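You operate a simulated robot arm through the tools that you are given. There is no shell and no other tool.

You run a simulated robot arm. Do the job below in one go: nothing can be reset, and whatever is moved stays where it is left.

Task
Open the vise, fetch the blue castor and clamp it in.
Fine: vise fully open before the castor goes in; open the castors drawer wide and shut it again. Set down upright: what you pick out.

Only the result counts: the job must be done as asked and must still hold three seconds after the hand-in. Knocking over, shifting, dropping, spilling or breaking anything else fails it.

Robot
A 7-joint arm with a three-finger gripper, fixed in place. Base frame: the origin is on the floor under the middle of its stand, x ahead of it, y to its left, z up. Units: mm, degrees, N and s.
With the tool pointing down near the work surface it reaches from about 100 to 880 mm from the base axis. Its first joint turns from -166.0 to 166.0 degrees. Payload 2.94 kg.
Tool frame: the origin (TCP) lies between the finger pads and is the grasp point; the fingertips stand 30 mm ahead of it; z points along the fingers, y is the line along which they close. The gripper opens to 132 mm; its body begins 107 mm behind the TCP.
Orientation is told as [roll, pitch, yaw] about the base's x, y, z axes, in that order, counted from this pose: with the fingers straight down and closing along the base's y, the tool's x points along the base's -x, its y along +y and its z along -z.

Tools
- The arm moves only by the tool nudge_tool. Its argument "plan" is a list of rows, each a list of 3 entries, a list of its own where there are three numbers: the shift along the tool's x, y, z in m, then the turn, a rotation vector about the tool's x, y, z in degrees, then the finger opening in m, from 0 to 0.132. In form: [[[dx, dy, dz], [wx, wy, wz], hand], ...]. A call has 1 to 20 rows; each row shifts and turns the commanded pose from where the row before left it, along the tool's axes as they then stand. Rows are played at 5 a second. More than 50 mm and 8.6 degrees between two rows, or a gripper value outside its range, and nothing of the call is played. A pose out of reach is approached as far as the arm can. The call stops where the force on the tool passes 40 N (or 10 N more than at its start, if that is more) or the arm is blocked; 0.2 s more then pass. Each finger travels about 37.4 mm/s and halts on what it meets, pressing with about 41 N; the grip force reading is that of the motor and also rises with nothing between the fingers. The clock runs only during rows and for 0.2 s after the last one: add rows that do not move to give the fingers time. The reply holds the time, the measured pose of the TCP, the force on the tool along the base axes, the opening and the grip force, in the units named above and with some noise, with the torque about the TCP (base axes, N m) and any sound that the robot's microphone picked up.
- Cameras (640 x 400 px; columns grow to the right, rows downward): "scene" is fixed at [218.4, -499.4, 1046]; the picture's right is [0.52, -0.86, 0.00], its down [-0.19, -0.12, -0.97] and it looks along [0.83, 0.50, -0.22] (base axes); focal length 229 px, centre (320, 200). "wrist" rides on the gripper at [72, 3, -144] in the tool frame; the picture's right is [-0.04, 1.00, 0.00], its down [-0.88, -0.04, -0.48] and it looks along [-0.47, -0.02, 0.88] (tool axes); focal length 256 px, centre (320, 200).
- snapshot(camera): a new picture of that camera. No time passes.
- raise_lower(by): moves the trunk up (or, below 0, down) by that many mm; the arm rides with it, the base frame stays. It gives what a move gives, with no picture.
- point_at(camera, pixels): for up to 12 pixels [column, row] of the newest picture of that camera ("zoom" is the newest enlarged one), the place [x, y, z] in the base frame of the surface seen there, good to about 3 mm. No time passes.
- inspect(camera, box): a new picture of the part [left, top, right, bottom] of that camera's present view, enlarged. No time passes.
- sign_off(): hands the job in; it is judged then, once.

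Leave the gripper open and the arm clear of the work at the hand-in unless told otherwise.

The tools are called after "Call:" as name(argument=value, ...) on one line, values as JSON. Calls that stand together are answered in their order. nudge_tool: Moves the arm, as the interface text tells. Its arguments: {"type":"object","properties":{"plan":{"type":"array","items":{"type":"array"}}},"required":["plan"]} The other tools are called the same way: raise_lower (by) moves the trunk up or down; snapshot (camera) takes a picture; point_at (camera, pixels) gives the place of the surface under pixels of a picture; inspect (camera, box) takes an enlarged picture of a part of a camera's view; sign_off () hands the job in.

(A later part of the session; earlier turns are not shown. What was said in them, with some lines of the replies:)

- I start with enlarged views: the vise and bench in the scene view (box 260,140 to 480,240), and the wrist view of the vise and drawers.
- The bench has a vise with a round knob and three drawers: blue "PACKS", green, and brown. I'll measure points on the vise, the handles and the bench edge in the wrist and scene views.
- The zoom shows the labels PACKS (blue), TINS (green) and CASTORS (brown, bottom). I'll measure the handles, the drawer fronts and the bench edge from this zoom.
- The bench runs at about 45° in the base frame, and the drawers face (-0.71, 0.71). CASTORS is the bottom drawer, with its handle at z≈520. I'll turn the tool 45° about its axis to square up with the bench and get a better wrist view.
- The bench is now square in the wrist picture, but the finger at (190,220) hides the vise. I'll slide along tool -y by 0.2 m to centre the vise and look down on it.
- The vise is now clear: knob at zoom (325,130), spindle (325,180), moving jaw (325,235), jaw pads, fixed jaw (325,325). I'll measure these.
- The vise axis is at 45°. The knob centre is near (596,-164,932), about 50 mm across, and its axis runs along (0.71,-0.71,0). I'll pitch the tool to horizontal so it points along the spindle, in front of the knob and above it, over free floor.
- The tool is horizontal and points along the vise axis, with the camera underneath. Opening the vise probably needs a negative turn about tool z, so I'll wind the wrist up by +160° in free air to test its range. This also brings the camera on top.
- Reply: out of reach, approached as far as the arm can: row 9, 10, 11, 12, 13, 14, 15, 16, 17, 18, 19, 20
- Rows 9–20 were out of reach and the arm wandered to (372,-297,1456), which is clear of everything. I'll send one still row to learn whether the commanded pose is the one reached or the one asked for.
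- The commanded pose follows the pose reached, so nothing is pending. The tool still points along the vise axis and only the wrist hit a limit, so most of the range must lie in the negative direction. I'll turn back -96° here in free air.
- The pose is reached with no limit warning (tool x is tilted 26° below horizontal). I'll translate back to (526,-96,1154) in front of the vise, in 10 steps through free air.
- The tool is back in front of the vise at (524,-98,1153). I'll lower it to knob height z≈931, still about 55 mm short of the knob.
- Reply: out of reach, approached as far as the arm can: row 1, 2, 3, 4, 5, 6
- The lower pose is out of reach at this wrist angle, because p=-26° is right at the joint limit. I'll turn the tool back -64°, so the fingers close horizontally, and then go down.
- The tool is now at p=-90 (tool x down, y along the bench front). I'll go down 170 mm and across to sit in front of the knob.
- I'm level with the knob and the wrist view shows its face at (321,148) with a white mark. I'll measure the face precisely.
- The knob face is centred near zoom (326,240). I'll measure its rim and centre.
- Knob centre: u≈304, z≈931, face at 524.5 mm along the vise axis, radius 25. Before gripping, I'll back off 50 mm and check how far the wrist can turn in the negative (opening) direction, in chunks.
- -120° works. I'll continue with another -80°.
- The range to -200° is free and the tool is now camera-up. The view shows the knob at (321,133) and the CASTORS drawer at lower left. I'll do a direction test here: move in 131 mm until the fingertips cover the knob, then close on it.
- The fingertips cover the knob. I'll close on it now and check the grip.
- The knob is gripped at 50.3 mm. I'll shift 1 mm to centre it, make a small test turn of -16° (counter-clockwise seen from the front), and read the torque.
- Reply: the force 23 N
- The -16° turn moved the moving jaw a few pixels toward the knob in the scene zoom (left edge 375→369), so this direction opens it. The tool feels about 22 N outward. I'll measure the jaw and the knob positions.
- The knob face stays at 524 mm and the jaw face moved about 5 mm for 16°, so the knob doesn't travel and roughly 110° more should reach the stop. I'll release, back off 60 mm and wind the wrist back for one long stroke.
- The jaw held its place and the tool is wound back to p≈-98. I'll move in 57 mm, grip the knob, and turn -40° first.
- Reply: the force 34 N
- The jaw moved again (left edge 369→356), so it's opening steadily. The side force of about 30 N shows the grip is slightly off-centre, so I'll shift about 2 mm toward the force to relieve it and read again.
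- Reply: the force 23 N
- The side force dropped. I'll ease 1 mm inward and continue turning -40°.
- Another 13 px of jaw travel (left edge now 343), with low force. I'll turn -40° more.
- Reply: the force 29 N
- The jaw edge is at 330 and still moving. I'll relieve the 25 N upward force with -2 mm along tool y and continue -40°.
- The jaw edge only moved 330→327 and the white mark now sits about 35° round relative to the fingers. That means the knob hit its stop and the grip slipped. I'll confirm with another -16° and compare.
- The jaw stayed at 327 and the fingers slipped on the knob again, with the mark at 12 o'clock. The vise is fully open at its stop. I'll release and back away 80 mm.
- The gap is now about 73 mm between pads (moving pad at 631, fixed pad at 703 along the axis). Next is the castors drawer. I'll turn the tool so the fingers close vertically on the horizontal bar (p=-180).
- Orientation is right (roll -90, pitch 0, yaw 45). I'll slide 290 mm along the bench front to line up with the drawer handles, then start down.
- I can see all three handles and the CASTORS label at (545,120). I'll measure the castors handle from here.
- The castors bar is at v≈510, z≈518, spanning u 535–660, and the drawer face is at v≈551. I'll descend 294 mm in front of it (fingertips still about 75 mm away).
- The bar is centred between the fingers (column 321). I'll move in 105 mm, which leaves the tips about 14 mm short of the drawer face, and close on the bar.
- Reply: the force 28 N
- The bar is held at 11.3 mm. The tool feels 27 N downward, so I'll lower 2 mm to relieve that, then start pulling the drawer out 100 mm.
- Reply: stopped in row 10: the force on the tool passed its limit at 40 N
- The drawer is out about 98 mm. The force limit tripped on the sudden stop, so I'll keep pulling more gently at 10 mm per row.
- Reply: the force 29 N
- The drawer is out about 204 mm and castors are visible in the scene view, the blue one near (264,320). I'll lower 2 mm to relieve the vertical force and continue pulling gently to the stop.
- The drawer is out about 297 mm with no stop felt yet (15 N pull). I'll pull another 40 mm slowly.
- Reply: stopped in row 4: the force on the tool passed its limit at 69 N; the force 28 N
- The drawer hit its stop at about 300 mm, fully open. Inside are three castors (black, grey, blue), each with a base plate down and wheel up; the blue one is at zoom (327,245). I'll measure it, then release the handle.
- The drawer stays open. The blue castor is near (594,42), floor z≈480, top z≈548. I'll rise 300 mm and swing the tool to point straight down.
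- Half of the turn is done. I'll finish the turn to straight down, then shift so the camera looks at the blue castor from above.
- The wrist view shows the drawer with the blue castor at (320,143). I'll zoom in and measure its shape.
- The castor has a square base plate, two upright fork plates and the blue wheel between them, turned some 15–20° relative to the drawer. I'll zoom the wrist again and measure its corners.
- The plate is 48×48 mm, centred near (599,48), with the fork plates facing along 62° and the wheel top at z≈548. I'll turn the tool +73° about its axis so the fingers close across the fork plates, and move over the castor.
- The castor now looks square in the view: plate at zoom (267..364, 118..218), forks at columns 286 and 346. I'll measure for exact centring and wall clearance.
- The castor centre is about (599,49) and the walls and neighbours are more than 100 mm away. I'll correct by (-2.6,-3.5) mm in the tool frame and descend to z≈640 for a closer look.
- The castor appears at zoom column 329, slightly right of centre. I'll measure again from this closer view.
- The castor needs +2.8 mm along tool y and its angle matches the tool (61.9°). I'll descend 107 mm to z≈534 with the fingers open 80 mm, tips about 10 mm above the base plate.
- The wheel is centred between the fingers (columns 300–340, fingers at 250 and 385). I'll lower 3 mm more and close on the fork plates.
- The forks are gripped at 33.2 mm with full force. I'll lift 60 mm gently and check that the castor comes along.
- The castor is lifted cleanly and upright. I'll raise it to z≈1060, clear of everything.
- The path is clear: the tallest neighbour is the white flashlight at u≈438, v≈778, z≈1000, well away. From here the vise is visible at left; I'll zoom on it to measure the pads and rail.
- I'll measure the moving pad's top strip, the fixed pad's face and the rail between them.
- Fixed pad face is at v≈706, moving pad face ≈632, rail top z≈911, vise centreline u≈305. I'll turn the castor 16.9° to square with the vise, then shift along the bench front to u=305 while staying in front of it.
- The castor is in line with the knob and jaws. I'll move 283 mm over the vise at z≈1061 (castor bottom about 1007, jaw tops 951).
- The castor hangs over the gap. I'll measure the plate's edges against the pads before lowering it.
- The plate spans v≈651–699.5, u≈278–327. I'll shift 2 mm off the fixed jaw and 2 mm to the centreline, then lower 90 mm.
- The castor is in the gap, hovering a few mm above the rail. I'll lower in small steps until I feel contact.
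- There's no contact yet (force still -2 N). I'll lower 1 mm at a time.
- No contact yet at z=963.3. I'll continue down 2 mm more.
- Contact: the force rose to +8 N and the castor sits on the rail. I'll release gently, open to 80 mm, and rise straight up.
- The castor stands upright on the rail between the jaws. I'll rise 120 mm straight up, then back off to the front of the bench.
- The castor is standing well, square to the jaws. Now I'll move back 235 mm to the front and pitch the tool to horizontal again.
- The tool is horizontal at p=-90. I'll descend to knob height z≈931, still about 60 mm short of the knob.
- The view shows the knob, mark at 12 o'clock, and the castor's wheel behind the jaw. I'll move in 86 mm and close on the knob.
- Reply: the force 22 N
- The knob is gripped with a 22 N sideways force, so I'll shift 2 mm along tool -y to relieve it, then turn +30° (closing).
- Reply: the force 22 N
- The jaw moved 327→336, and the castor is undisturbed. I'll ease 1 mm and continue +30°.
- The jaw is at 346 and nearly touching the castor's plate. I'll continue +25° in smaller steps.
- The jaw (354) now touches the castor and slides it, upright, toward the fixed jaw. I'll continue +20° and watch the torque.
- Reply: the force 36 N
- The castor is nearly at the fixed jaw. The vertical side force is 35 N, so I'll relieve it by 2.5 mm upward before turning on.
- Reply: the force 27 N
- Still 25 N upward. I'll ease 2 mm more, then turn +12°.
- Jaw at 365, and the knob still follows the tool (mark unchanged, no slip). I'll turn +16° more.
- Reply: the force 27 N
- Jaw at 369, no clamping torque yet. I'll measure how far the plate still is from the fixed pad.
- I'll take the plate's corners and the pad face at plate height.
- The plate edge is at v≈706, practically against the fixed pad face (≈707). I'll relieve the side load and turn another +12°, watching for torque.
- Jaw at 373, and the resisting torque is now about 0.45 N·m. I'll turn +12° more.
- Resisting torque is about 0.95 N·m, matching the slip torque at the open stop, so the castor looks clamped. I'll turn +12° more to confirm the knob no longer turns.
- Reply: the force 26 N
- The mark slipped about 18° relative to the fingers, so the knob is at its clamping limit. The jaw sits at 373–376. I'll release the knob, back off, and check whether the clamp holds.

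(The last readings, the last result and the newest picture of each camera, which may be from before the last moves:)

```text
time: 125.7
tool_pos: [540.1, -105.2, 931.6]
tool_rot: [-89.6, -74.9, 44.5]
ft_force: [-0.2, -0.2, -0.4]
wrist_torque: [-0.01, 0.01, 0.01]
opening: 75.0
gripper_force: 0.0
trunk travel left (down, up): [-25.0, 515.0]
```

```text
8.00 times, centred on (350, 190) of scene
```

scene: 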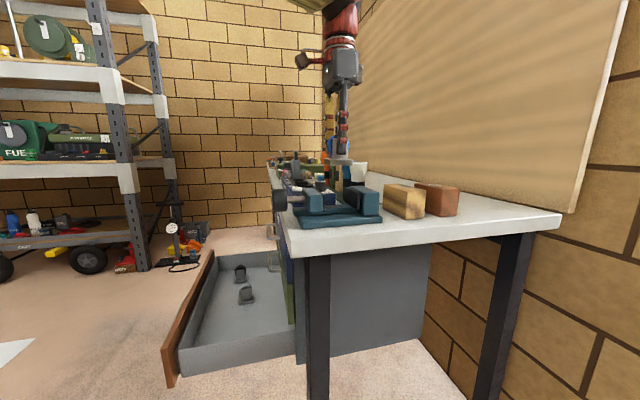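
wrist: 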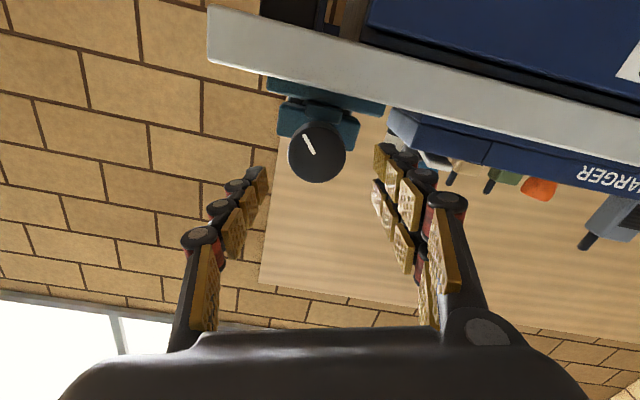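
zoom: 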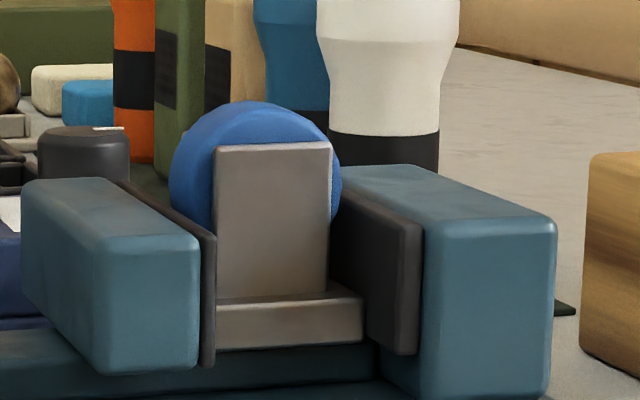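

After release the jaw settled at about 371 (it was 376 under torque), so it sprang back a little. I'll wait about 2 s and check whether it drifts any further.

Call:
nudge_tool(plan=[[[0, 0, 0], [0, 0, 0], 0.075], [[0, 0, 0], [0, 0, 0], 0.075], [[0, 0, 0], [0, 0, 0], 0.075], [[0, 0, 0], [0, 0, 0], 0.075], [[0, 0, 0], [0, 0, 0], 0.075], [[0, 0, 0], [0, 0, 0], 0.075], [[0, 0, 0], [0, 0, 0], 0.075], [[0, 0, 0], [0, 0, 0], 0.075], [[0, 0, 0], [0, 0, 0], 0.075], [[0, 0, 0], [0, 0, 0], 0.075]])

Call:
inspect(camera="scene", box=[310, 165, 390, 215])

Call:
point_at(camera="zoom", pixels=[[222, 330], [285, 325], [355, 318], [370, 320], [372, 300], [210, 320], [195, 320], [208, 250], [365, 250], [345, 230], [205, 200], [400, 230]])

```text
time: 127.9
tool_pos: [541.1, -105.4, 929.8]
tool_rot: [-89.5, -74.8, 44.4]
ft_force: [-0.2, 0.8, -0.1]
wrist_torque: [0.05, 0.0, -0.01]
opening: 74.6
gripper_force: 0.1
trunk travel left (down, up): [-25.0, 515.0]
```

```text
8.00 times, centred on (350, 190) of scene
```

zoom: 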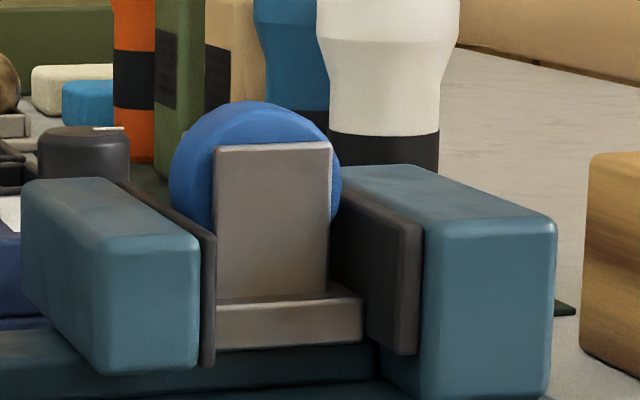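

```text
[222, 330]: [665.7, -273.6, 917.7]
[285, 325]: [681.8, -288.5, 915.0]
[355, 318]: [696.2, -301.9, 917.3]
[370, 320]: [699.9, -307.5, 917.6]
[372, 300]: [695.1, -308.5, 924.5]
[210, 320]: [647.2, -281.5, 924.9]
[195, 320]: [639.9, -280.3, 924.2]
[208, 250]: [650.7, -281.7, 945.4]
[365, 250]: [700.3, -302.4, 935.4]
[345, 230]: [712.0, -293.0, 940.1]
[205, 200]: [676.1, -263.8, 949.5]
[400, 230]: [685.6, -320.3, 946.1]
```

The jaw hasn't drifted in 2 s, so it holds. I'll look very closely at both contacts (plate to moving pad, plate to fixed pad) with tight zooms.

Call:
inspect(camera="scene", box=[345, 195, 369, 210])

Call:
inspect(camera="scene", box=[328, 198, 344, 214])

```text
16.00 times, centred on (357, 202) of scene
```

zoom: 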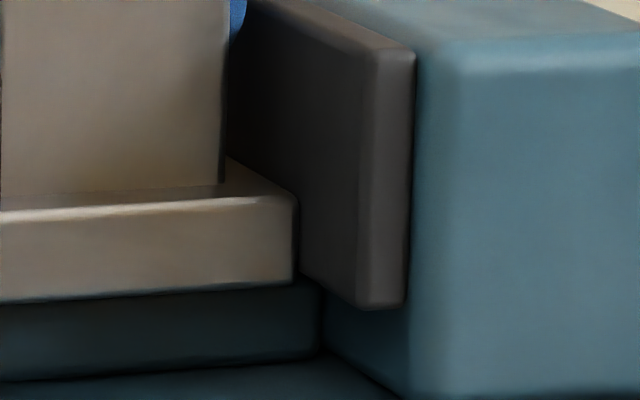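

```text
16.00 times, centred on (336, 206) of scene
```

zoom: 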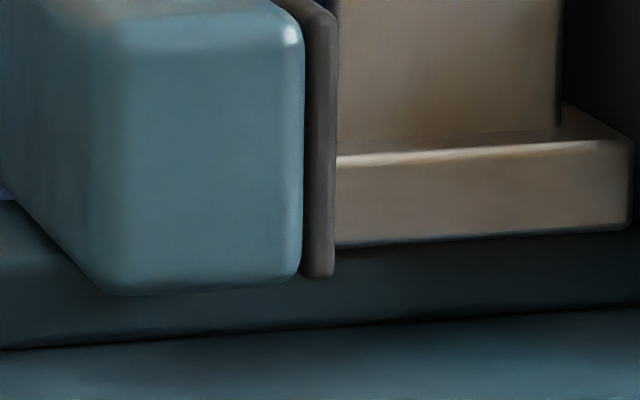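

The view from this side can't settle a gap below 2 mm. I'll look from above: rotate back to p=-90, rise, and point the tool down again.

Call:
nudge_tool(plan=[[[0, 0, -0.025], [0, 0, 5], 0.075], [[0, 0, 0], [0, 0, 5], 0.075], [[0, 0, 0], [0, 0, 5], 0.075], [[-0.0425, 0, 0], [0, 0, 0], 0.075], [[-0.0425, 0, 0], [0, 0, 0], 0.075], [[-0.0425, 0, 0], [0, 0, 0], 0.075], [[-0.0425, 0, 0], [0, 0, 0], 0.075], [[-0.0425, 0, 0], [0, 0, 0], 0.075], [[0, 0, 0], [0, 0, 0], 0.075]])

Call:
nudge_tool(plan=[[[0, 0, 0], [0, 7.5, 0], 0.075], [[0, 0, 0], [0, 7.5, 0], 0.075], [[0, 0, 0], [0, 7.5, 0], 0.075], [[0, 0, 0], [0, 7.5, 0], 0.075], [[0, 0, 0], [0, 7.5, 0], 0.075], [[0, 0, 0], [0, 7.5, 0], 0.075], [[0, 0, 0], [0, 7.5, 0], 0.075], [[0, 0, 0], [0, 7.5, 0], 0.075], [[0, 0, 0], [0, 7.5, 0], 0.075], [[0, 0, 0], [0, 7.5, 0], 0.075], [[0, 0, 0], [0, 7.5, 0], 0.075], [[0, 0, 0], [0, 7.5, 0], 0.075], [[0, 0, 0], [0, 0, 0], 0.075]])

```text
time: 129.9
tool_pos: [517.5, -86.9, 1145.0]
tool_rot: [-61.0, -89.7, 16.0]
ft_force: [0.5, -0.8, -0.2]
wrist_torque: [0.02, 0.0, 0.03]
opening: 75.2
gripper_force: 0.1
trunk travel left (down, up): [-25.0, 515.0]
```

```text
time: 132.7
tool_pos: [523.0, -87.1, 1145.6]
tool_rot: [-0.2, 0.3, -45.1]
ft_force: [-0.2, 0.1, -0.5]
wrist_torque: [0.03, 0.0, -0.01]
opening: 75.2
gripper_force: 0.0
trunk travel left (down, up): [-25.0, 515.0]
```

The tool is down again at v≈431. I'll move 210 mm over the vise at z≈1145 and look.

Call:
nudge_tool(plan=[[[-0.04, 0, 0], [0, 0, 0], 0.075], [[-0.04, 0, 0], [0, 0, 0], 0.075], [[-0.04, 0, 0], [0, 0, 0], 0.075], [[-0.04, 0, 0], [0, 0, 0], 0.075], [[-0.04, 0, 0], [0, 0, 0], 0.075], [[-0.02, 0, 0], [0, 0, 0], 0.075], [[0, 0, 0], [0, 0, 0], 0.075]])

Call:
snapshot(camera="wrist")

Call:
inspect(camera="wrist", box=[280, 70, 370, 190])

```text
time: 134.3
tool_pos: [675.7, -243.8, 1141.8]
tool_rot: [-0.2, 0.1, -45.1]
ft_force: [0.1, 0.0, -0.9]
wrist_torque: [0.0, 0.06, 0.0]
opening: 74.8
gripper_force: 0.1
trunk travel left (down, up): [-25.0, 515.0]
```

```text
taken
```

wrist: 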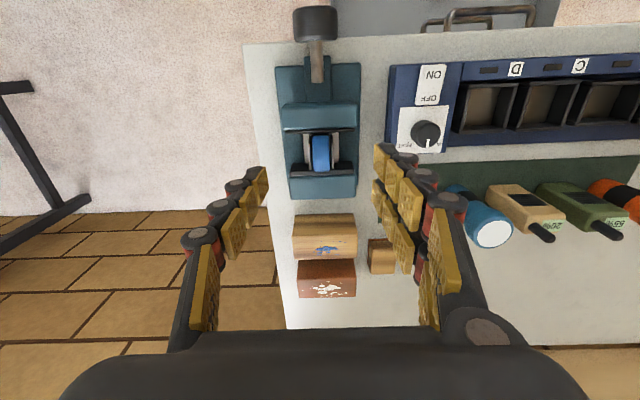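

```text
3.33 times, centred on (325, 130) of wrist
```

zoom: 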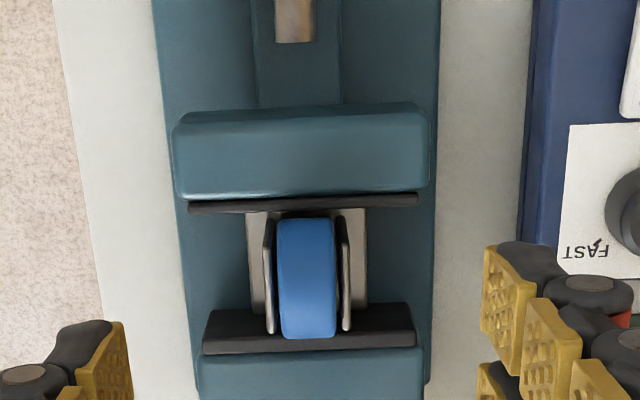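

The castor sits square between the pads. I'll zoom right into both contact lines.

Call:
inspect(camera="wrist", box=[300, 150, 340, 175])

Call:
inspect(camera="wrist", box=[300, 125, 340, 150])

```text
16.00 times, centred on (320, 162) of wrist
```

zoom: 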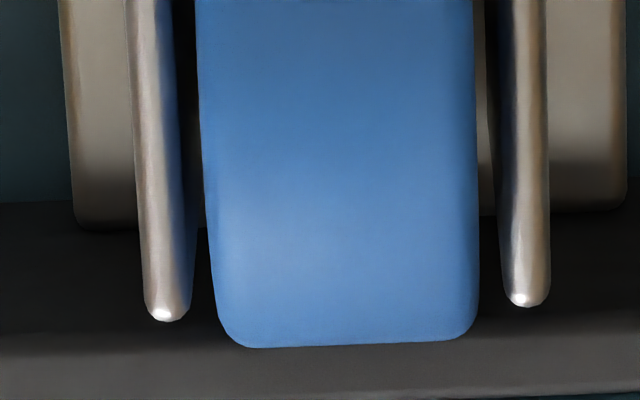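

```text
16.00 times, centred on (320, 138) of wrist
```

zoom: 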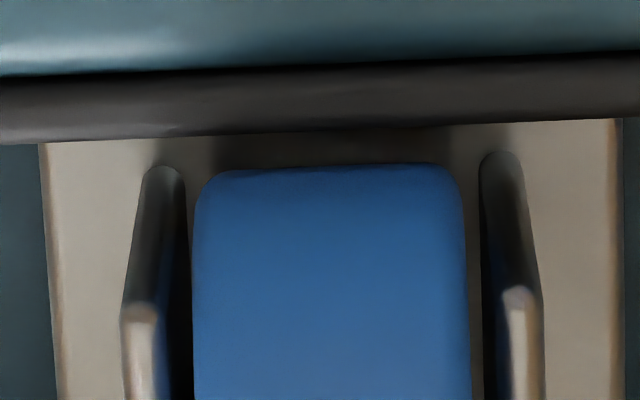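

From above, the plate abuts the fixed pad and the moving pad covers the plate's other edge. My estimate of the residual slack is 0–2 mm, which is too uncertain. I'll go back to the knob, re-tighten it with fine steps, and unload slowly so the screw keeps its preload.

Call:
nudge_tool(plan=[[[0.04, 0, 0], [0, 0, 0], 0.075], [[0.04, 0, 0], [0, 0, 0], 0.075], [[0.04, 0, 0], [0, 0, 0], 0.075], [[0.04, 0, 0], [0, 0, 0], 0.075], [[0.04, -0.002, 0], [0, 0, 0], 0.075], [[0.018, 0, 0], [0, 0, 0], 0.075], [[0, 0, 0], [0, -7.5, 0], 0.075], [[0, 0, 0], [0, -7.5, 0], 0.075], [[0, 0, 0], [0, -7.5, 0], 0.075], [[0, 0, 0], [0, -7.5, 0], 0.075], [[0, 0, 0], [0, -7.5, 0], 0.075], [[0, 0, 0], [0, -7.5, 0], 0.075], [[0, 0, 0], [0, -7.5, 0], 0.075], [[0, 0, 0], [0, -7.5, 0], 0.075], [[0, 0, 0], [0, -7.5, 0], 0.075], [[0, 0, 0], [0, -7.5, 0], 0.075], [[0, 0, 0], [0, -7.5, 0], 0.075], [[0, 0, 0], [0, -7.5, 0], 0.075], [[0, 0, 0], [0, 0, 0], 0.075]])

Call:
nudge_tool(plan=[[[0.0425, 0, 0], [0, 0, 0], 0.075], [[0.0425, 0, 0], [0, 0, 0], 0.075], [[0.0425, 0, 0], [0, 0, 0], 0.075], [[0.0425, 0, 0], [0, 0, 0], 0.075], [[0.041, 0, 0], [0, 0, 0], 0.075], [[0, 0, 0], [0, 0, -8], 0.075], [[0, 0, 0], [0, 0, -8], 0.075], [[0, 0, 0], [0, 0, -8], 0.075], [[0, 0, 0], [0, 0, -8], 0.075], [[0, 0, 0], [0, 0, -8], 0.075], [[0, 0, 0], [0, 0, -8], 0.075], [[0, 0, 0], [0, 0, -8], 0.075], [[0, 0, 0], [0, 0, -8], 0.075], [[0, 0, 0], [0, 0, -8], 0.075], [[0, 0, 0], [0, 0, 0], 0.075]])

Call:
snapshot(camera="wrist")

```text
time: 138.3
tool_pos: [524.1, -89.1, 1145.6]
tool_rot: [-76.2, -89.8, 31.2]
ft_force: [0.7, -0.5, -0.1]
wrist_torque: [-0.04, -0.02, 0.0]
opening: 75.1
gripper_force: 0.0
trunk travel left (down, up): [-25.0, 515.0]
```

```text
time: 141.5
tool_pos: [520.8, -89.9, 937.1]
tool_rot: [-89.9, -17.8, 44.9]
ft_force: [-0.5, 0.7, -0.1]
wrist_torque: [-0.02, 0.0, 0.01]
opening: 75.1
gripper_force: 0.0
trunk travel left (down, up): [-25.0, 515.0]
```

```text
taken
```

wrist: 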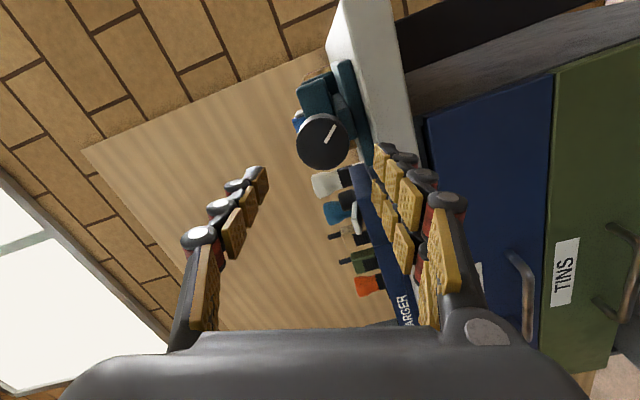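

I'm in front of the knob at p=-162. I'll correct 4.6 mm down, move in 85 mm, and grip it.

Call:
nudge_tool(plan=[[[0.0014, 0.0044, 0.03], [0, 0, 0], 0.075], [[0, 0, 0.03], [0, 0, 0], 0.075], [[0, 0, 0.025], [0, 0, 0], 0.075], [[0, 0, 0], [0, 0, 0], 0.075]])

Call:
nudge_tool(plan=[[[0, 0, 0], [0, 0, 0], 0.06], [[0, 0, 0], [0, 0, 0], 0.045], [[0, 0, 0], [0, 0, 0], 0.03], [[0, 0, 0], [0, 0, 0], 0.02], [[0, 0, 0], [0, 0, 0], 0.02]])

Call:
snapshot(camera="wrist")

Call:
inspect(camera="scene", box=[310, 165, 390, 215])

```text
time: 142.5
tool_pos: [579.9, -149.4, 927.9]
tool_rot: [-89.9, -17.7, 44.8]
ft_force: [0.6, -0.8, 0.0]
wrist_torque: [0.01, 0.01, 0.02]
opening: 74.9
gripper_force: 0.0
trunk travel left (down, up): [-25.0, 515.0]
```

```text
time: 143.7
tool_pos: [579.0, -148.1, 931.3]
tool_rot: [-90.2, -18.0, 44.9]
ft_force: [-5.4, -4.6, 22.0]
wrist_torque: [-0.56, -0.58, -0.55]
opening: 50.4
gripper_force: 32.7
trunk travel left (down, up): [-25.0, 515.0]
```

```text
taken
```

wrist: 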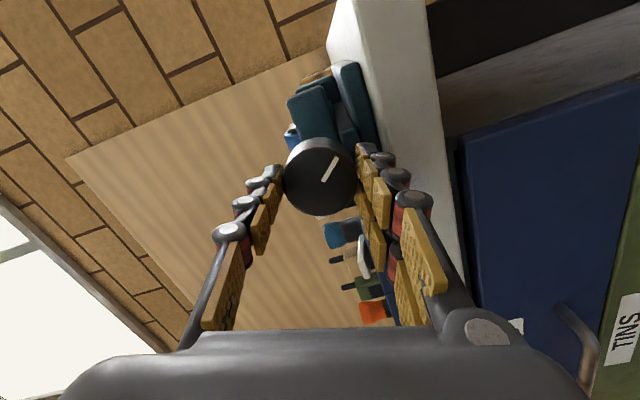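

```text
8.00 times, centred on (350, 190) of scene
```

zoom: 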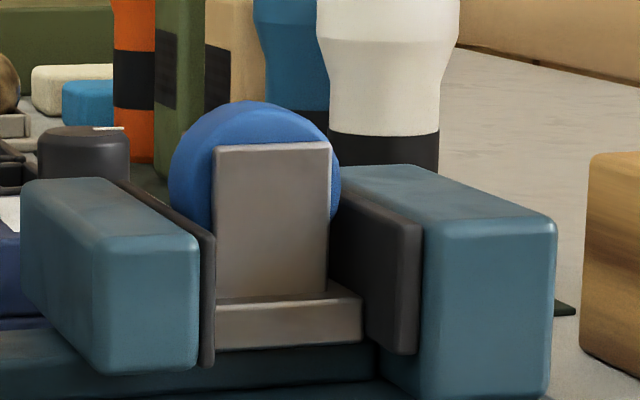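

The knob is gripped and the jaw is unchanged. I'll relieve the 22 N vertical load, then turn +3° at a time and read the torque.

Call:
nudge_tool(plan=[[[-0.0001, -0.0012, 0], [0, 0, 0], 0.01], [[-0.0001, -0.0012, 0], [0, 0, 0], 0.01], [[0, 0, 0], [0, 0, 0], 0.01], [[0, 0, 0], [0, 0, 0], 0.01]])

Call:
nudge_tool(plan=[[[0, 0, 0], [0, 0, 3], 0.01], [[0, 0, 0], [0, 0, 0], 0.01]])

Call:
nudge_tool(plan=[[[0, 0, 0], [0, 0, 3], 0.01], [[0, 0, 0], [0, 0, 0], 0.01]])

```text
time: 144.7
tool_pos: [578.6, -148.9, 931.7]
tool_rot: [-89.8, -17.6, 44.9]
ft_force: [-13.7, 3.6, 11.8]
wrist_torque: [-0.22, -0.21, 0.31]
opening: 50.0
gripper_force: 45.1
trunk travel left (down, up): [-25.0, 515.0]
```

```text
time: 145.3
tool_pos: [579.0, -148.5, 932.0]
tool_rot: [-90.0, -20.7, 44.9]
ft_force: [-19.1, 11.7, 7.1]
wrist_torque: [-0.33, 0.17, -0.12]
opening: 50.1
gripper_force: 44.8
trunk travel left (down, up): [-25.0, 515.0]
```

```text
time: 145.9
tool_pos: [579.7, -148.9, 932.9]
tool_rot: [-89.9, -23.7, 44.9]
ft_force: [-25.6, 19.9, 0.2]
wrist_torque: [-0.3, 0.29, 0.26]
opening: 49.9
gripper_force: 45.0
trunk travel left (down, up): [-25.0, 515.0]
```

Resisting torque appears at once (0.35 N·m after 3°, 0.42 after 6°), so the castor really is in contact. I'll relieve the axial load, tighten +6° more, and then unload slowly.

Call:
nudge_tool(plan=[[[0, 0, -0.001], [0, 0, 0], 0.01], [[0, 0, -0.0005], [0, 0, 3], 0.01], [[0, 0, 0], [0, 0, 3], 0.01], [[0, 0, 0], [0, 0, 0], 0.01]])

Call:
inspect(camera="scene", box=[310, 165, 390, 215])

```text
time: 146.9
tool_pos: [578.9, -149.2, 932.2]
tool_rot: [-89.8, -29.6, 44.7]
ft_force: [-15.7, 14.4, -9.7]
wrist_torque: [-0.32, 0.56, 0.29]
opening: 50.0
gripper_force: 45.3
trunk travel left (down, up): [-25.0, 515.0]
```

```text
8.00 times, centred on (350, 190) of scene
```

zoom: 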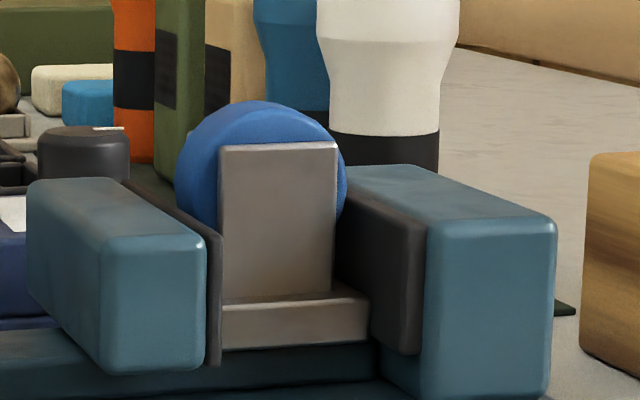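

Now I see that the fixed jaw's pad itself is being pressed into its block (its edge moved from column 360 to 363 in the scene). The castor is held with real preload against a springy pad. I'll unload 4° slowly and then open the fingers.

Call:
nudge_tool(plan=[[[0, 0, 0], [0, 0, -1], 0.01], [[0, 0, 0], [0, 0, -1], 0.01], [[0, 0, 0], [0, 0, -1], 0.01], [[0, 0, 0], [0, 0, -1], 0.01], [[0, 0, 0], [0, 0, 0], 0.01]])

Call:
inspect(camera="scene", box=[310, 165, 390, 215])

```text
time: 148.1
tool_pos: [578.7, -149.7, 932.1]
tool_rot: [-89.8, -25.6, 44.8]
ft_force: [-22.1, 18.4, -20.0]
wrist_torque: [0.22, 0.87, -0.16]
opening: 50.1
gripper_force: 45.3
trunk travel left (down, up): [-25.0, 515.0]
```

```text
8.00 times, centred on (350, 190) of scene
```

zoom: 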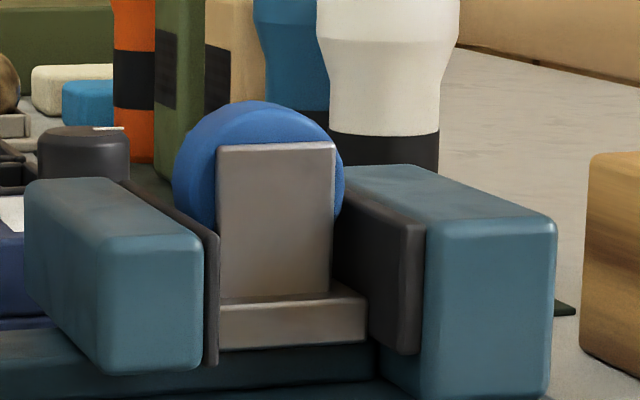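

Torque is down to about 0.46 N·m. I'll unload 4° more, then open and back off.

Call:
nudge_tool(plan=[[[0, 0, -0.0005], [0, 0, -1], 0.01], [[0, 0, -0.0005], [0, 0, -1], 0.01], [[0, 0, 0], [0, 0, -1], 0.01], [[0, 0, 0], [0, 0, 0], 0.03], [[0, 0, 0], [0, 0, 0], 0.048], [[0, 0, 0], [0, 0, 0], 0.06], [[0, 0, 0], [0, 0, 0], 0.075], [[0, 0, 0], [0, 0, 0], 0.075], [[0, 0, -0.03], [0, 0, 0], 0.075], [[0, 0, -0.04], [0, 0, 0], 0.075], [[0, 0, -0.04], [0, 0, 0], 0.075], [[0, 0, 0], [0, 0, 0], 0.075]])

Call:
inspect(camera="scene", box=[310, 165, 390, 215])

Call:
snapshot(camera="wrist")

```text
time: 150.7
tool_pos: [501.1, -70.5, 932.4]
tool_rot: [-89.9, -22.7, 44.7]
ft_force: [0.8, 0.1, -0.8]
wrist_torque: [0.04, -0.02, 0.01]
opening: 75.1
gripper_force: 0.0
trunk travel left (down, up): [-25.0, 515.0]
```

```text
8.00 times, centred on (350, 190) of scene
```

zoom: 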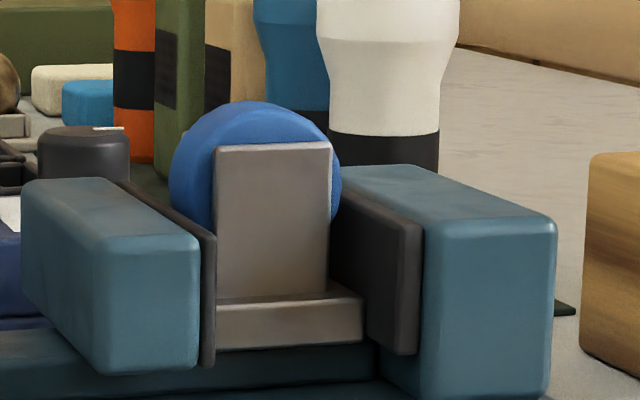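

```text
taken
```

wrist: 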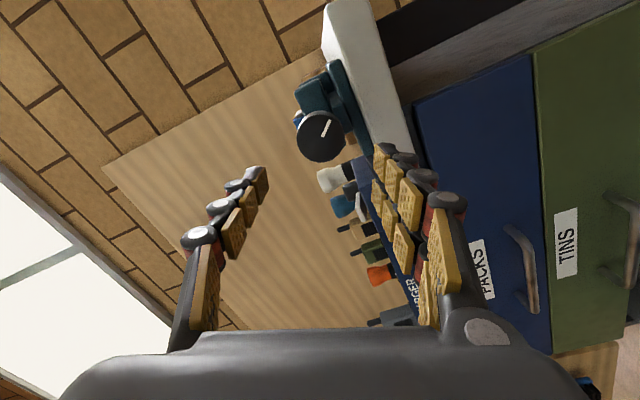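

The clamp settles at the same loaded position and holds. Now to shut the drawer: I'll turn the tool to p=-180 and move to in front of the open drawer's handle at height.

Call:
nudge_tool(plan=[[[0, 0, 0], [0, 0, -7.5], 0.075], [[0, 0, 0], [0, 0, -7.5], 0.075], [[0, 0, 0], [0, 0, -7.4], 0.075], [[0, 0, -0.04], [0, 0, 0], 0.075], [[-0.03, 0, -0.03], [0, 0, 0], 0.075], [[-0.03, 0, -0.03], [0, 0, 0], 0.075], [[-0.03, 0, -0.03], [0, 0, 0], 0.075], [[-0.03, 0, -0.03], [0, 0, 0], 0.075], [[-0.03, 0, -0.03], [0, 0, 0], 0.075], [[-0.03, 0, -0.03], [0, 0, 0], 0.075], [[-0.03, 0, -0.03], [0, 0, 0], 0.075], [[-0.03, 0, -0.03], [0, 0, 0], 0.075], [[-0.03, 0, -0.025], [0, 0, 0], 0.075], [[-0.021, 0, 0], [0, 0, 0], 0.075], [[0, 0, 0], [0, 0, 0], 0.075]])

Call:
snapshot(camera="wrist")

Call:
snapshot(camera="scene")

```text
time: 153.9
tool_pos: [494.0, 352.2, 936.4]
tool_rot: [-89.9, -0.3, 44.9]
ft_force: [0.6, 0.0, -1.1]
wrist_torque: [0.02, -0.02, 0.0]
opening: 75.1
gripper_force: 0.1
trunk travel left (down, up): [-25.0, 515.0]
```

```text
taken
```

wrist: 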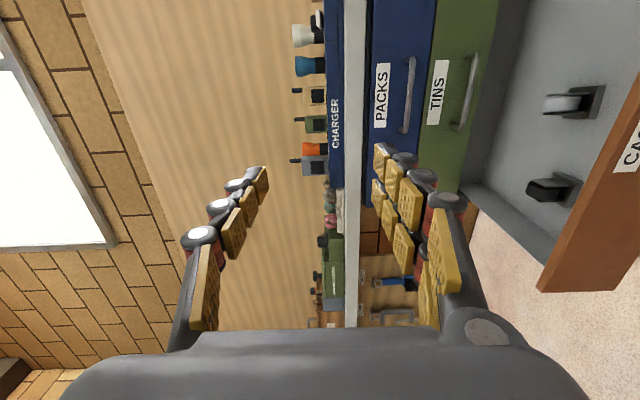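

```text
taken
```

scene: 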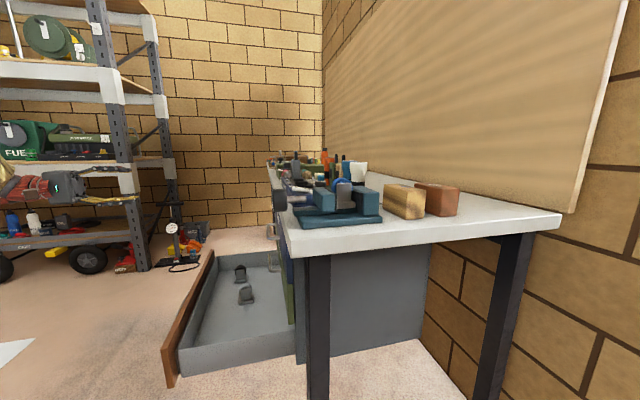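

The two remaining castors are still upright. I'll descend 421 mm to handle height, fingertips about 70 mm in front of the bar.

Call:
nudge_tool(plan=[[[0, 0.042, 0], [0, 0, 0], 0.075], [[0, 0.042, 0], [0, 0, 0], 0.075], [[0, 0.042, 0], [0, 0, 0], 0.075], [[0, 0.042, 0], [0, 0, 0], 0.075], [[0, 0.042, 0], [0, 0, 0], 0.075], [[0, 0.042, 0], [0, 0, 0], 0.075], [[0, 0.042, 0], [0, 0, 0], 0.075], [[0, 0.042, 0], [0, 0, 0], 0.075], [[0, 0.042, 0], [0, 0, 0], 0.075], [[0, 0.042, 0], [0, 0, 0], 0.075], [[0, 0, 0], [0, 0, 0], 0.075]])

Call:
snapshot(camera="wrist")

Call:
point_at(camera="wrist", pixels=[[320, 80], [321, 110], [320, 140], [322, 170], [280, 120], [350, 100]])

```text
time: 156.3
tool_pos: [494.3, 353.2, 514.4]
tool_rot: [-89.9, -0.4, 44.9]
ft_force: [0.2, 0.6, -0.1]
wrist_torque: [0.04, 0.02, -0.01]
opening: 74.8
gripper_force: 0.1
trunk travel left (down, up): [-25.0, 515.0]
```

```text
taken
```

wrist: 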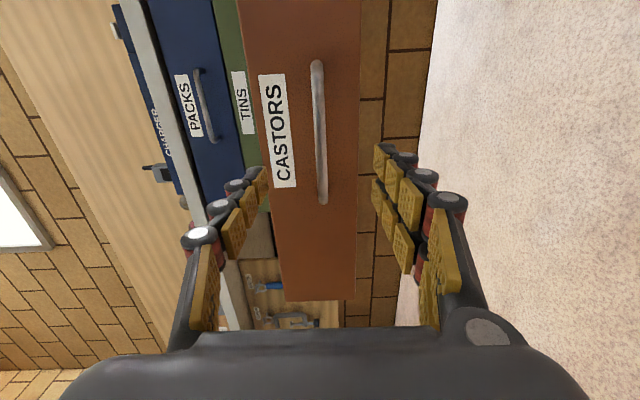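

```text
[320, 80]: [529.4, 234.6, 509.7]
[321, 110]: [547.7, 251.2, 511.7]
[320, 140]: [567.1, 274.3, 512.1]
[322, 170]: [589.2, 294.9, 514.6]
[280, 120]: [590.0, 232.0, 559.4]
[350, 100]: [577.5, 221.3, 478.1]
```

The bar is at v≈210, z≈513, centred between the fingers. I'll move in 104 mm and close on it.

Call:
nudge_tool(plan=[[[0, 0.0005, 0.035], [0, 0, 0], 0.075], [[0, 0, 0.035], [0, 0, 0], 0.075], [[0, 0, 0.02], [0, 0, 0], 0.075], [[0, 0, 0.013], [0, 0, 0], 0.075], [[0, 0, 0], [0, 0, 0], 0.05], [[0, 0, 0], [0, 0, 0], 0.03], [[0, 0, 0], [0, 0, 0], 0.01], [[0, 0, 0], [0, 0, 0], 0.0], [[0, 0, 0], [0, 0, 0], 0.0], [[0, 0, 0], [0, 0, 0], 0.0]])

Call:
snapshot(camera="wrist")

```text
time: 158.5
tool_pos: [567.4, 280.9, 513.2]
tool_rot: [-89.8, -0.4, 44.9]
ft_force: [0.6, -0.7, 4.1]
wrist_torque: [-0.27, 0.17, -0.13]
opening: 11.1
gripper_force: 23.8
trunk travel left (down, up): [-25.0, 515.0]
```

```text
taken
```

wrist: 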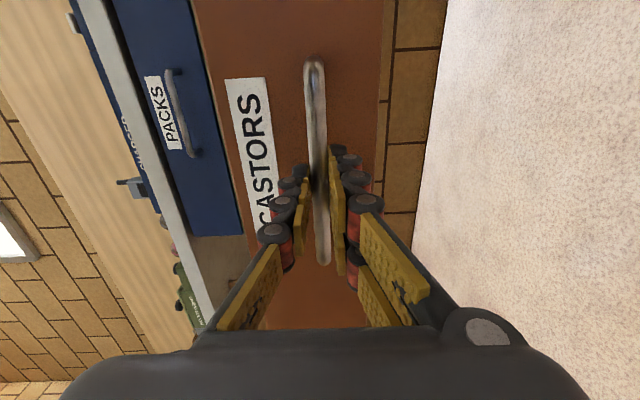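

The handle is gripped cleanly. I'll push the drawer in gently, 150 mm first.

Call:
nudge_tool(plan=[[[0, 0, 0.003], [0, 0, 0], 0.0], [[0, 0, 0.006], [0, 0, 0], 0.0], [[0, 0, 0.009], [0, 0, 0], 0.0], [[0, 0, 0.012], [0, 0, 0], 0.0], [[0, 0, 0.012], [0, 0, 0], 0.0], [[0, 0, 0.012], [0, 0, 0], 0.0], [[0, 0, 0.012], [0, 0, 0], 0.0], [[0, 0, 0.012], [0, 0, 0], 0.0], [[0, 0, 0.012], [0, 0, 0], 0.0], [[0, 0, 0.012], [0, 0, 0], 0.0], [[0, 0, 0.012], [0, 0, 0], 0.0], [[0, 0, 0.012], [0, 0, 0], 0.0], [[0, 0, 0.009], [0, 0, 0], 0.0], [[0, 0, 0.006], [0, 0, 0], 0.0], [[0, 0, 0.004], [0, 0, 0], 0.0], [[0, 0, 0.002], [0, 0, 0], 0.0], [[0, 0, 0], [0, 0, 0], 0.0]])

Call:
snapshot(camera="scene")

```text
time: 162.1
tool_pos: [670.2, 176.3, 515.0]
tool_rot: [-89.6, -0.4, 45.1]
ft_force: [17.7, 17.2, -12.9]
wrist_torque: [-0.1, 0.33, 0.16]
opening: 11.0
gripper_force: 38.0
trunk travel left (down, up): [-25.0, 515.0]
```

```text
taken
```

scene: 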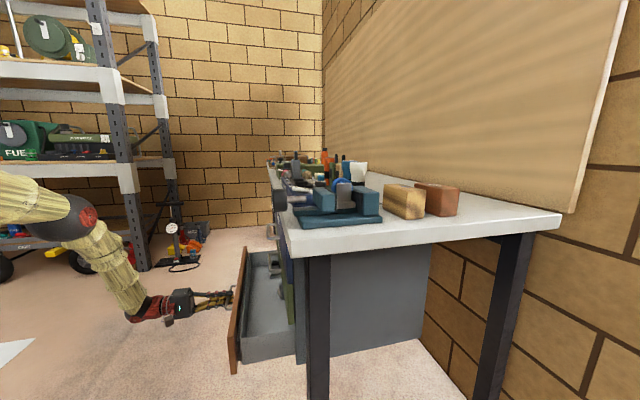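

The drawer is half in (v=349). A 25 N sideways load has built up, so I'll shift 1.5 mm along the bar to relieve it and push on 130 mm.

Call:
nudge_tool(plan=[[[-0.001, 0.0005, 0.003], [0, 0, 0], 0.0], [[-0.001, 0.0005, 0.006], [0, 0, 0], 0.0], [[0, 0, 0.009], [0, 0, 0], 0.0], [[0, 0, 0.012], [0, 0, 0], 0.0], [[0, 0, 0.012], [0, 0, 0], 0.0], [[0, 0, 0.012], [0, 0, 0], 0.0], [[0, 0, 0.012], [0, 0, 0], 0.0], [[0, 0, 0.012], [0, 0, 0], 0.0], [[0, 0, 0.012], [0, 0, 0], 0.0], [[0, 0, 0.01], [0, 0, 0], 0.0], [[0, 0, 0.008], [0, 0, 0], 0.0], [[0, 0, 0.008], [0, 0, 0], 0.0], [[0, 0, 0.006], [0, 0, 0], 0.0], [[0, 0, 0.005], [0, 0, 0], 0.0], [[0, 0, 0.003], [0, 0, 0], 0.0], [[0, 0, 0], [0, 0, 0], 0.0]])

Call:
snapshot(camera="scene")

Call:
snapshot(camera="wrist")

```text
time: 165.5
tool_pos: [763.9, 84.2, 514.3]
tool_rot: [-89.8, -0.3, 44.8]
ft_force: [-12.7, -13.3, 15.7]
wrist_torque: [-0.42, 0.17, 0.22]
opening: 10.9
gripper_force: 38.4
trunk travel left (down, up): [-25.0, 515.0]
```

```text
taken
```

scene: 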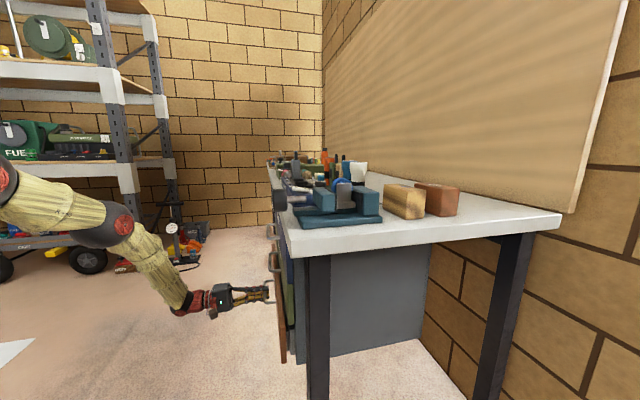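

```text
taken
```

wrist: 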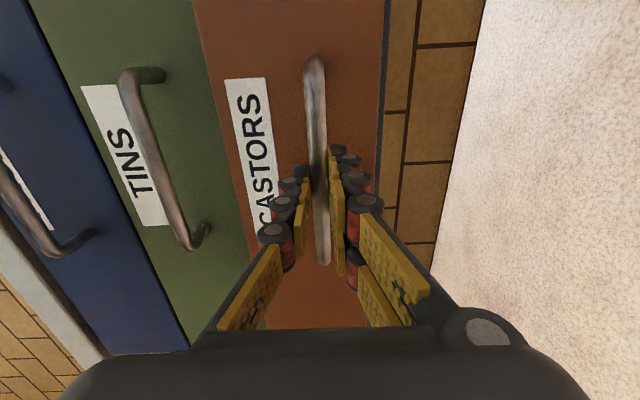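

About 20 mm remain. I'll push slowly at 3 mm per row until I feel the closed stop.

Call:
nudge_tool(plan=[[[0.0008, -0.0005, 0.003], [0, 0, 0], 0.0], [[0, 0, 0.003], [0, 0, 0], 0.0], [[0, 0, 0.003], [0, 0, 0], 0.0], [[0, 0, 0.003], [0, 0, 0], 0.0], [[0, 0, 0.003], [0, 0, 0], 0.0], [[0, 0, 0.003], [0, 0, 0], 0.0], [[0, 0, 0.003], [0, 0, 0], 0.0], [[0, 0, 0.002], [0, 0, 0], 0.0], [[0, 0, 0.002], [0, 0, 0], 0.0], [[0, 0, 0.002], [0, 0, 0], 0.0], [[0, 0, 0.002], [0, 0, 0], 0.0], [[0, 0, 0], [0, 0, 0], 0.0]])

Call:
snapshot(camera="wrist")

Call:
inspect(camera="scene", box=[220, 220, 320, 380])

```text
time: 167.8
tool_pos: [780.6, 69.2, 513.3]
tool_rot: [-90.1, -0.1, 45.1]
ft_force: [-26.4, 18.6, 12.4]
wrist_torque: [-0.25, -0.01, -0.35]
opening: 10.9
gripper_force: 37.7
trunk travel left (down, up): [-25.0, 515.0]
stopped in row 11: the force on the tool passed its limit at 44 N (the readings are from after the stop); the commanded pose is now the measured one
```

```text
taken
```

wrist: 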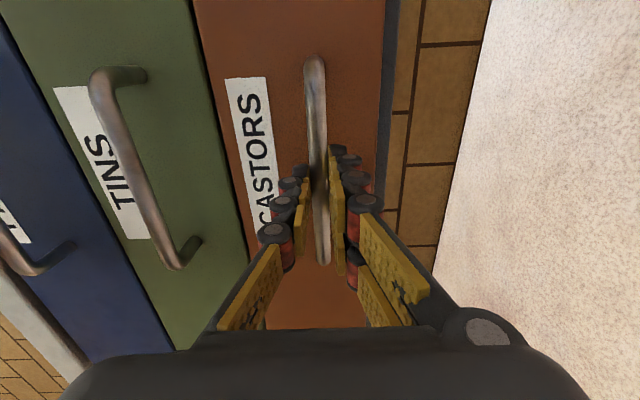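

```text
2.50 times, centred on (270, 300) of scene
```

zoom: 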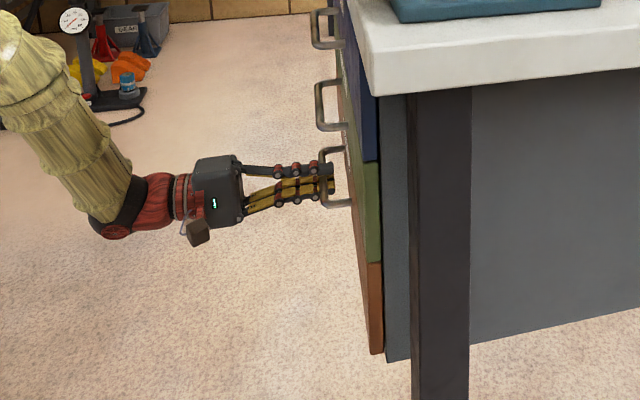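

The drawer is back to its closed position (v=503, as at first grip) against the stop and flush with the others. I'll open the fingers and back away straight out.

Call:
nudge_tool(plan=[[[0, 0, 0], [0, 0, 0], 0.015], [[0, 0, 0], [0, 0, 0], 0.04], [[0, 0, 0], [0, 0, 0], 0.065], [[0, 0, 0], [0, 0, 0], 0.065], [[0, 0, -0.03], [0, 0, 0], 0.065], [[0, 0, -0.04], [0, 0, 0], 0.065], [[0, 0, -0.04], [0, 0, 0], 0.065], [[0, 0, -0.04], [0, 0, 0], 0.065], [[0, 0, 0], [0, 0, 0], 0.065]])

Call:
snapshot(camera="wrist")

Call:
inspect(camera="scene", box=[220, 220, 320, 380])

Call:
point_at(camera="wrist", pixels=[[300, 100], [300, 240], [220, 100], [230, 250], [130, 150], [80, 200]])

```text
time: 169.8
tool_pos: [673.3, 173.4, 510.0]
tool_rot: [-89.8, -0.3, 44.9]
ft_force: [-0.5, 0.4, 0.2]
wrist_torque: [-0.01, 0.0, 0.01]
opening: 65.2
gripper_force: 0.0
trunk travel left (down, up): [-25.0, 515.0]
```

```text
taken
```

wrist: 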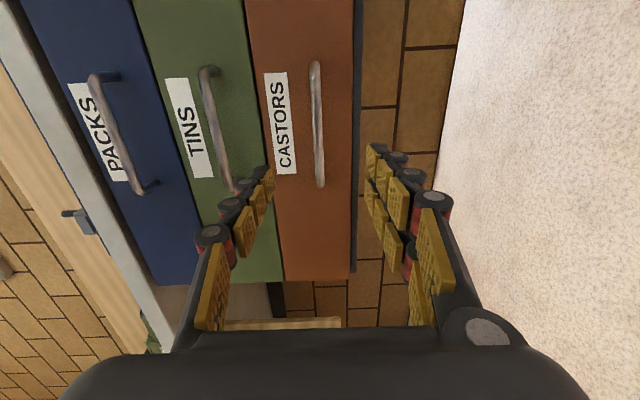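

```text
2.50 times, centred on (270, 300) of scene
```

zoom: 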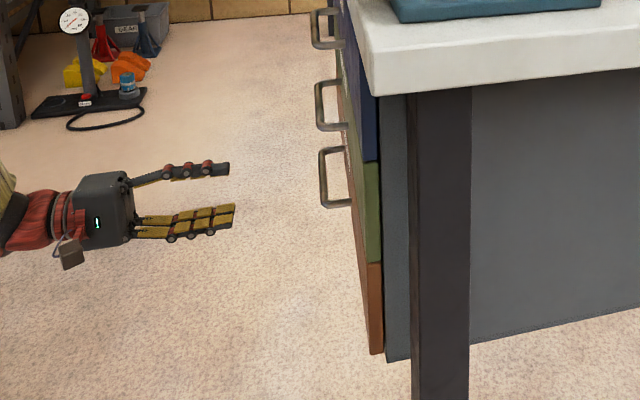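

```text
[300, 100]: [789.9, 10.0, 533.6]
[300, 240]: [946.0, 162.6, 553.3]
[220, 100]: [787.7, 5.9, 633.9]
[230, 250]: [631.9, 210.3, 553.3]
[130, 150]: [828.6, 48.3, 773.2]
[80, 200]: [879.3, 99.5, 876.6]
```

The drawer faces are flush (castors v≈551–553, same as the others) and the handle is free. I'll open the gripper fully and raise the arm clear of the bench.

Call:
nudge_tool(plan=[[[0, 0, -0.04], [0, 0, 0], 0.08], [[0, 0, -0.04], [0, 0, 0], 0.1], [[0, 0, -0.04], [0, 0, 0], 0.132], [[0, -0.045, -0.02], [0, 0, 0], 0.132], [[0, -0.045, 0], [0, 0, 0], 0.132], [[0, -0.045, 0], [0, 0, 0], 0.132], [[0, -0.045, 0], [0, 0, 0], 0.132], [[0, -0.045, 0], [0, 0, 0], 0.132], [[0, -0.045, 0], [0, 0, 0], 0.132], [[0, -0.045, 0], [0, 0, 0], 0.132], [[0, -0.045, 0], [0, 0, 0], 0.132], [[0, -0.045, 0], [0, 0, 0], 0.132], [[0, 0, 0], [0, 0, 0], 0.132]])

Call:
snapshot(camera="scene")

Call:
inspect(camera="scene", box=[310, 165, 390, 215])

Call:
inspect(camera="scene", box=[250, 140, 410, 240])

```text
time: 172.6
tool_pos: [577.1, 271.0, 917.1]
tool_rot: [-89.8, -0.1, 45.0]
ft_force: [0.5, -1.2, 0.5]
wrist_torque: [-0.02, 0.04, 0.05]
opening: 131.6
gripper_force: 0.0
trunk travel left (down, up): [-25.0, 515.0]
```

```text
taken
```

scene: 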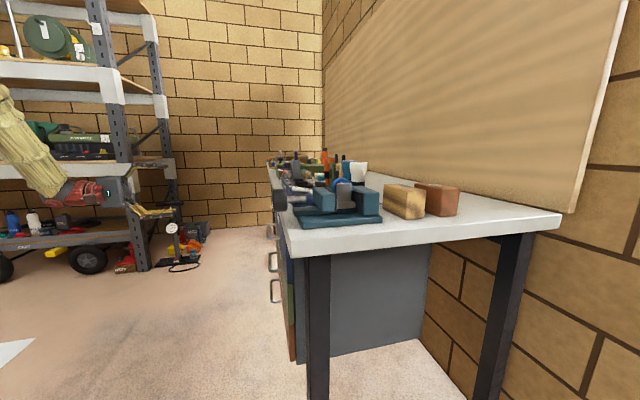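

```text
8.00 times, centred on (350, 190) of scene
```

zoom: 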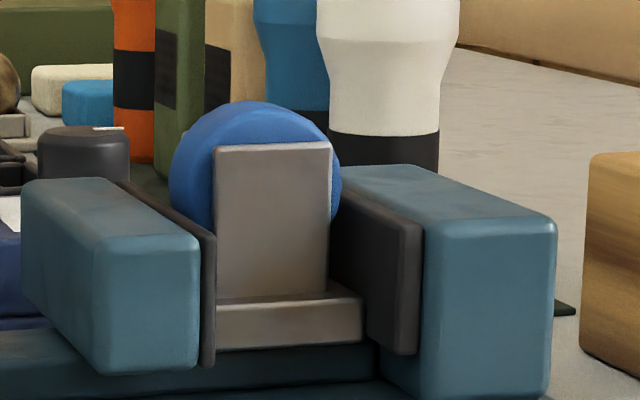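

```text
4.00 times, centred on (330, 190) of scene
```

zoom: 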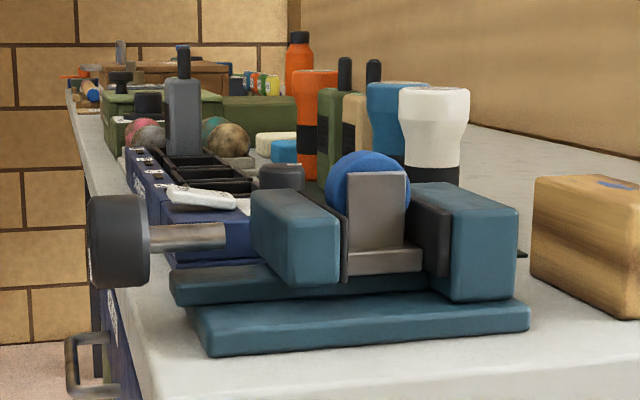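

All checks pass:
- The blue castor stands upright, gripped between the pads, with the fixed pad visibly pressed in. The clamp hasn't moved for over 20 s.
- The castors drawer is shut flush.
- The other items sit where they were at the start.
- The gripper is open and clear of the bench.

I'm handing in the job.

Call:
sign_off()

```text
The job is handed in.
```

The blue castor is clamped upright in the vise, and the castors drawer is shut again. I've handed the job in.

- **Vise:** I turned the knob until the jaw reached its stop, so the vise was fully open before the castor went in.
- **Drawer:** I pulled the castors drawer out to its stop, about 300 mm. After taking the castor I pushed it back until it was flush with the other two drawers. The two castors left inside were still upright before I pushed it in; I couldn't see them after that.
- **Clamp:** The castor's base plate is held between the two pads, and the fixed pad is pressed in by roughly 5 mm. The jaw springs back 2–3 mm whenever the knob is released. It settled at the same spot both times I tightened it and did not move in the last 20 seconds or so before hand-in.
- **Surroundings:** Nothing else on the bench looked moved in the final picture. The gripper is open and the arm is clear of the bench.

While testing the wrist's turning range early on, I asked for poses beyond its reach and the arm wandered about 400 mm off course. It stayed in free air and touched nothing.
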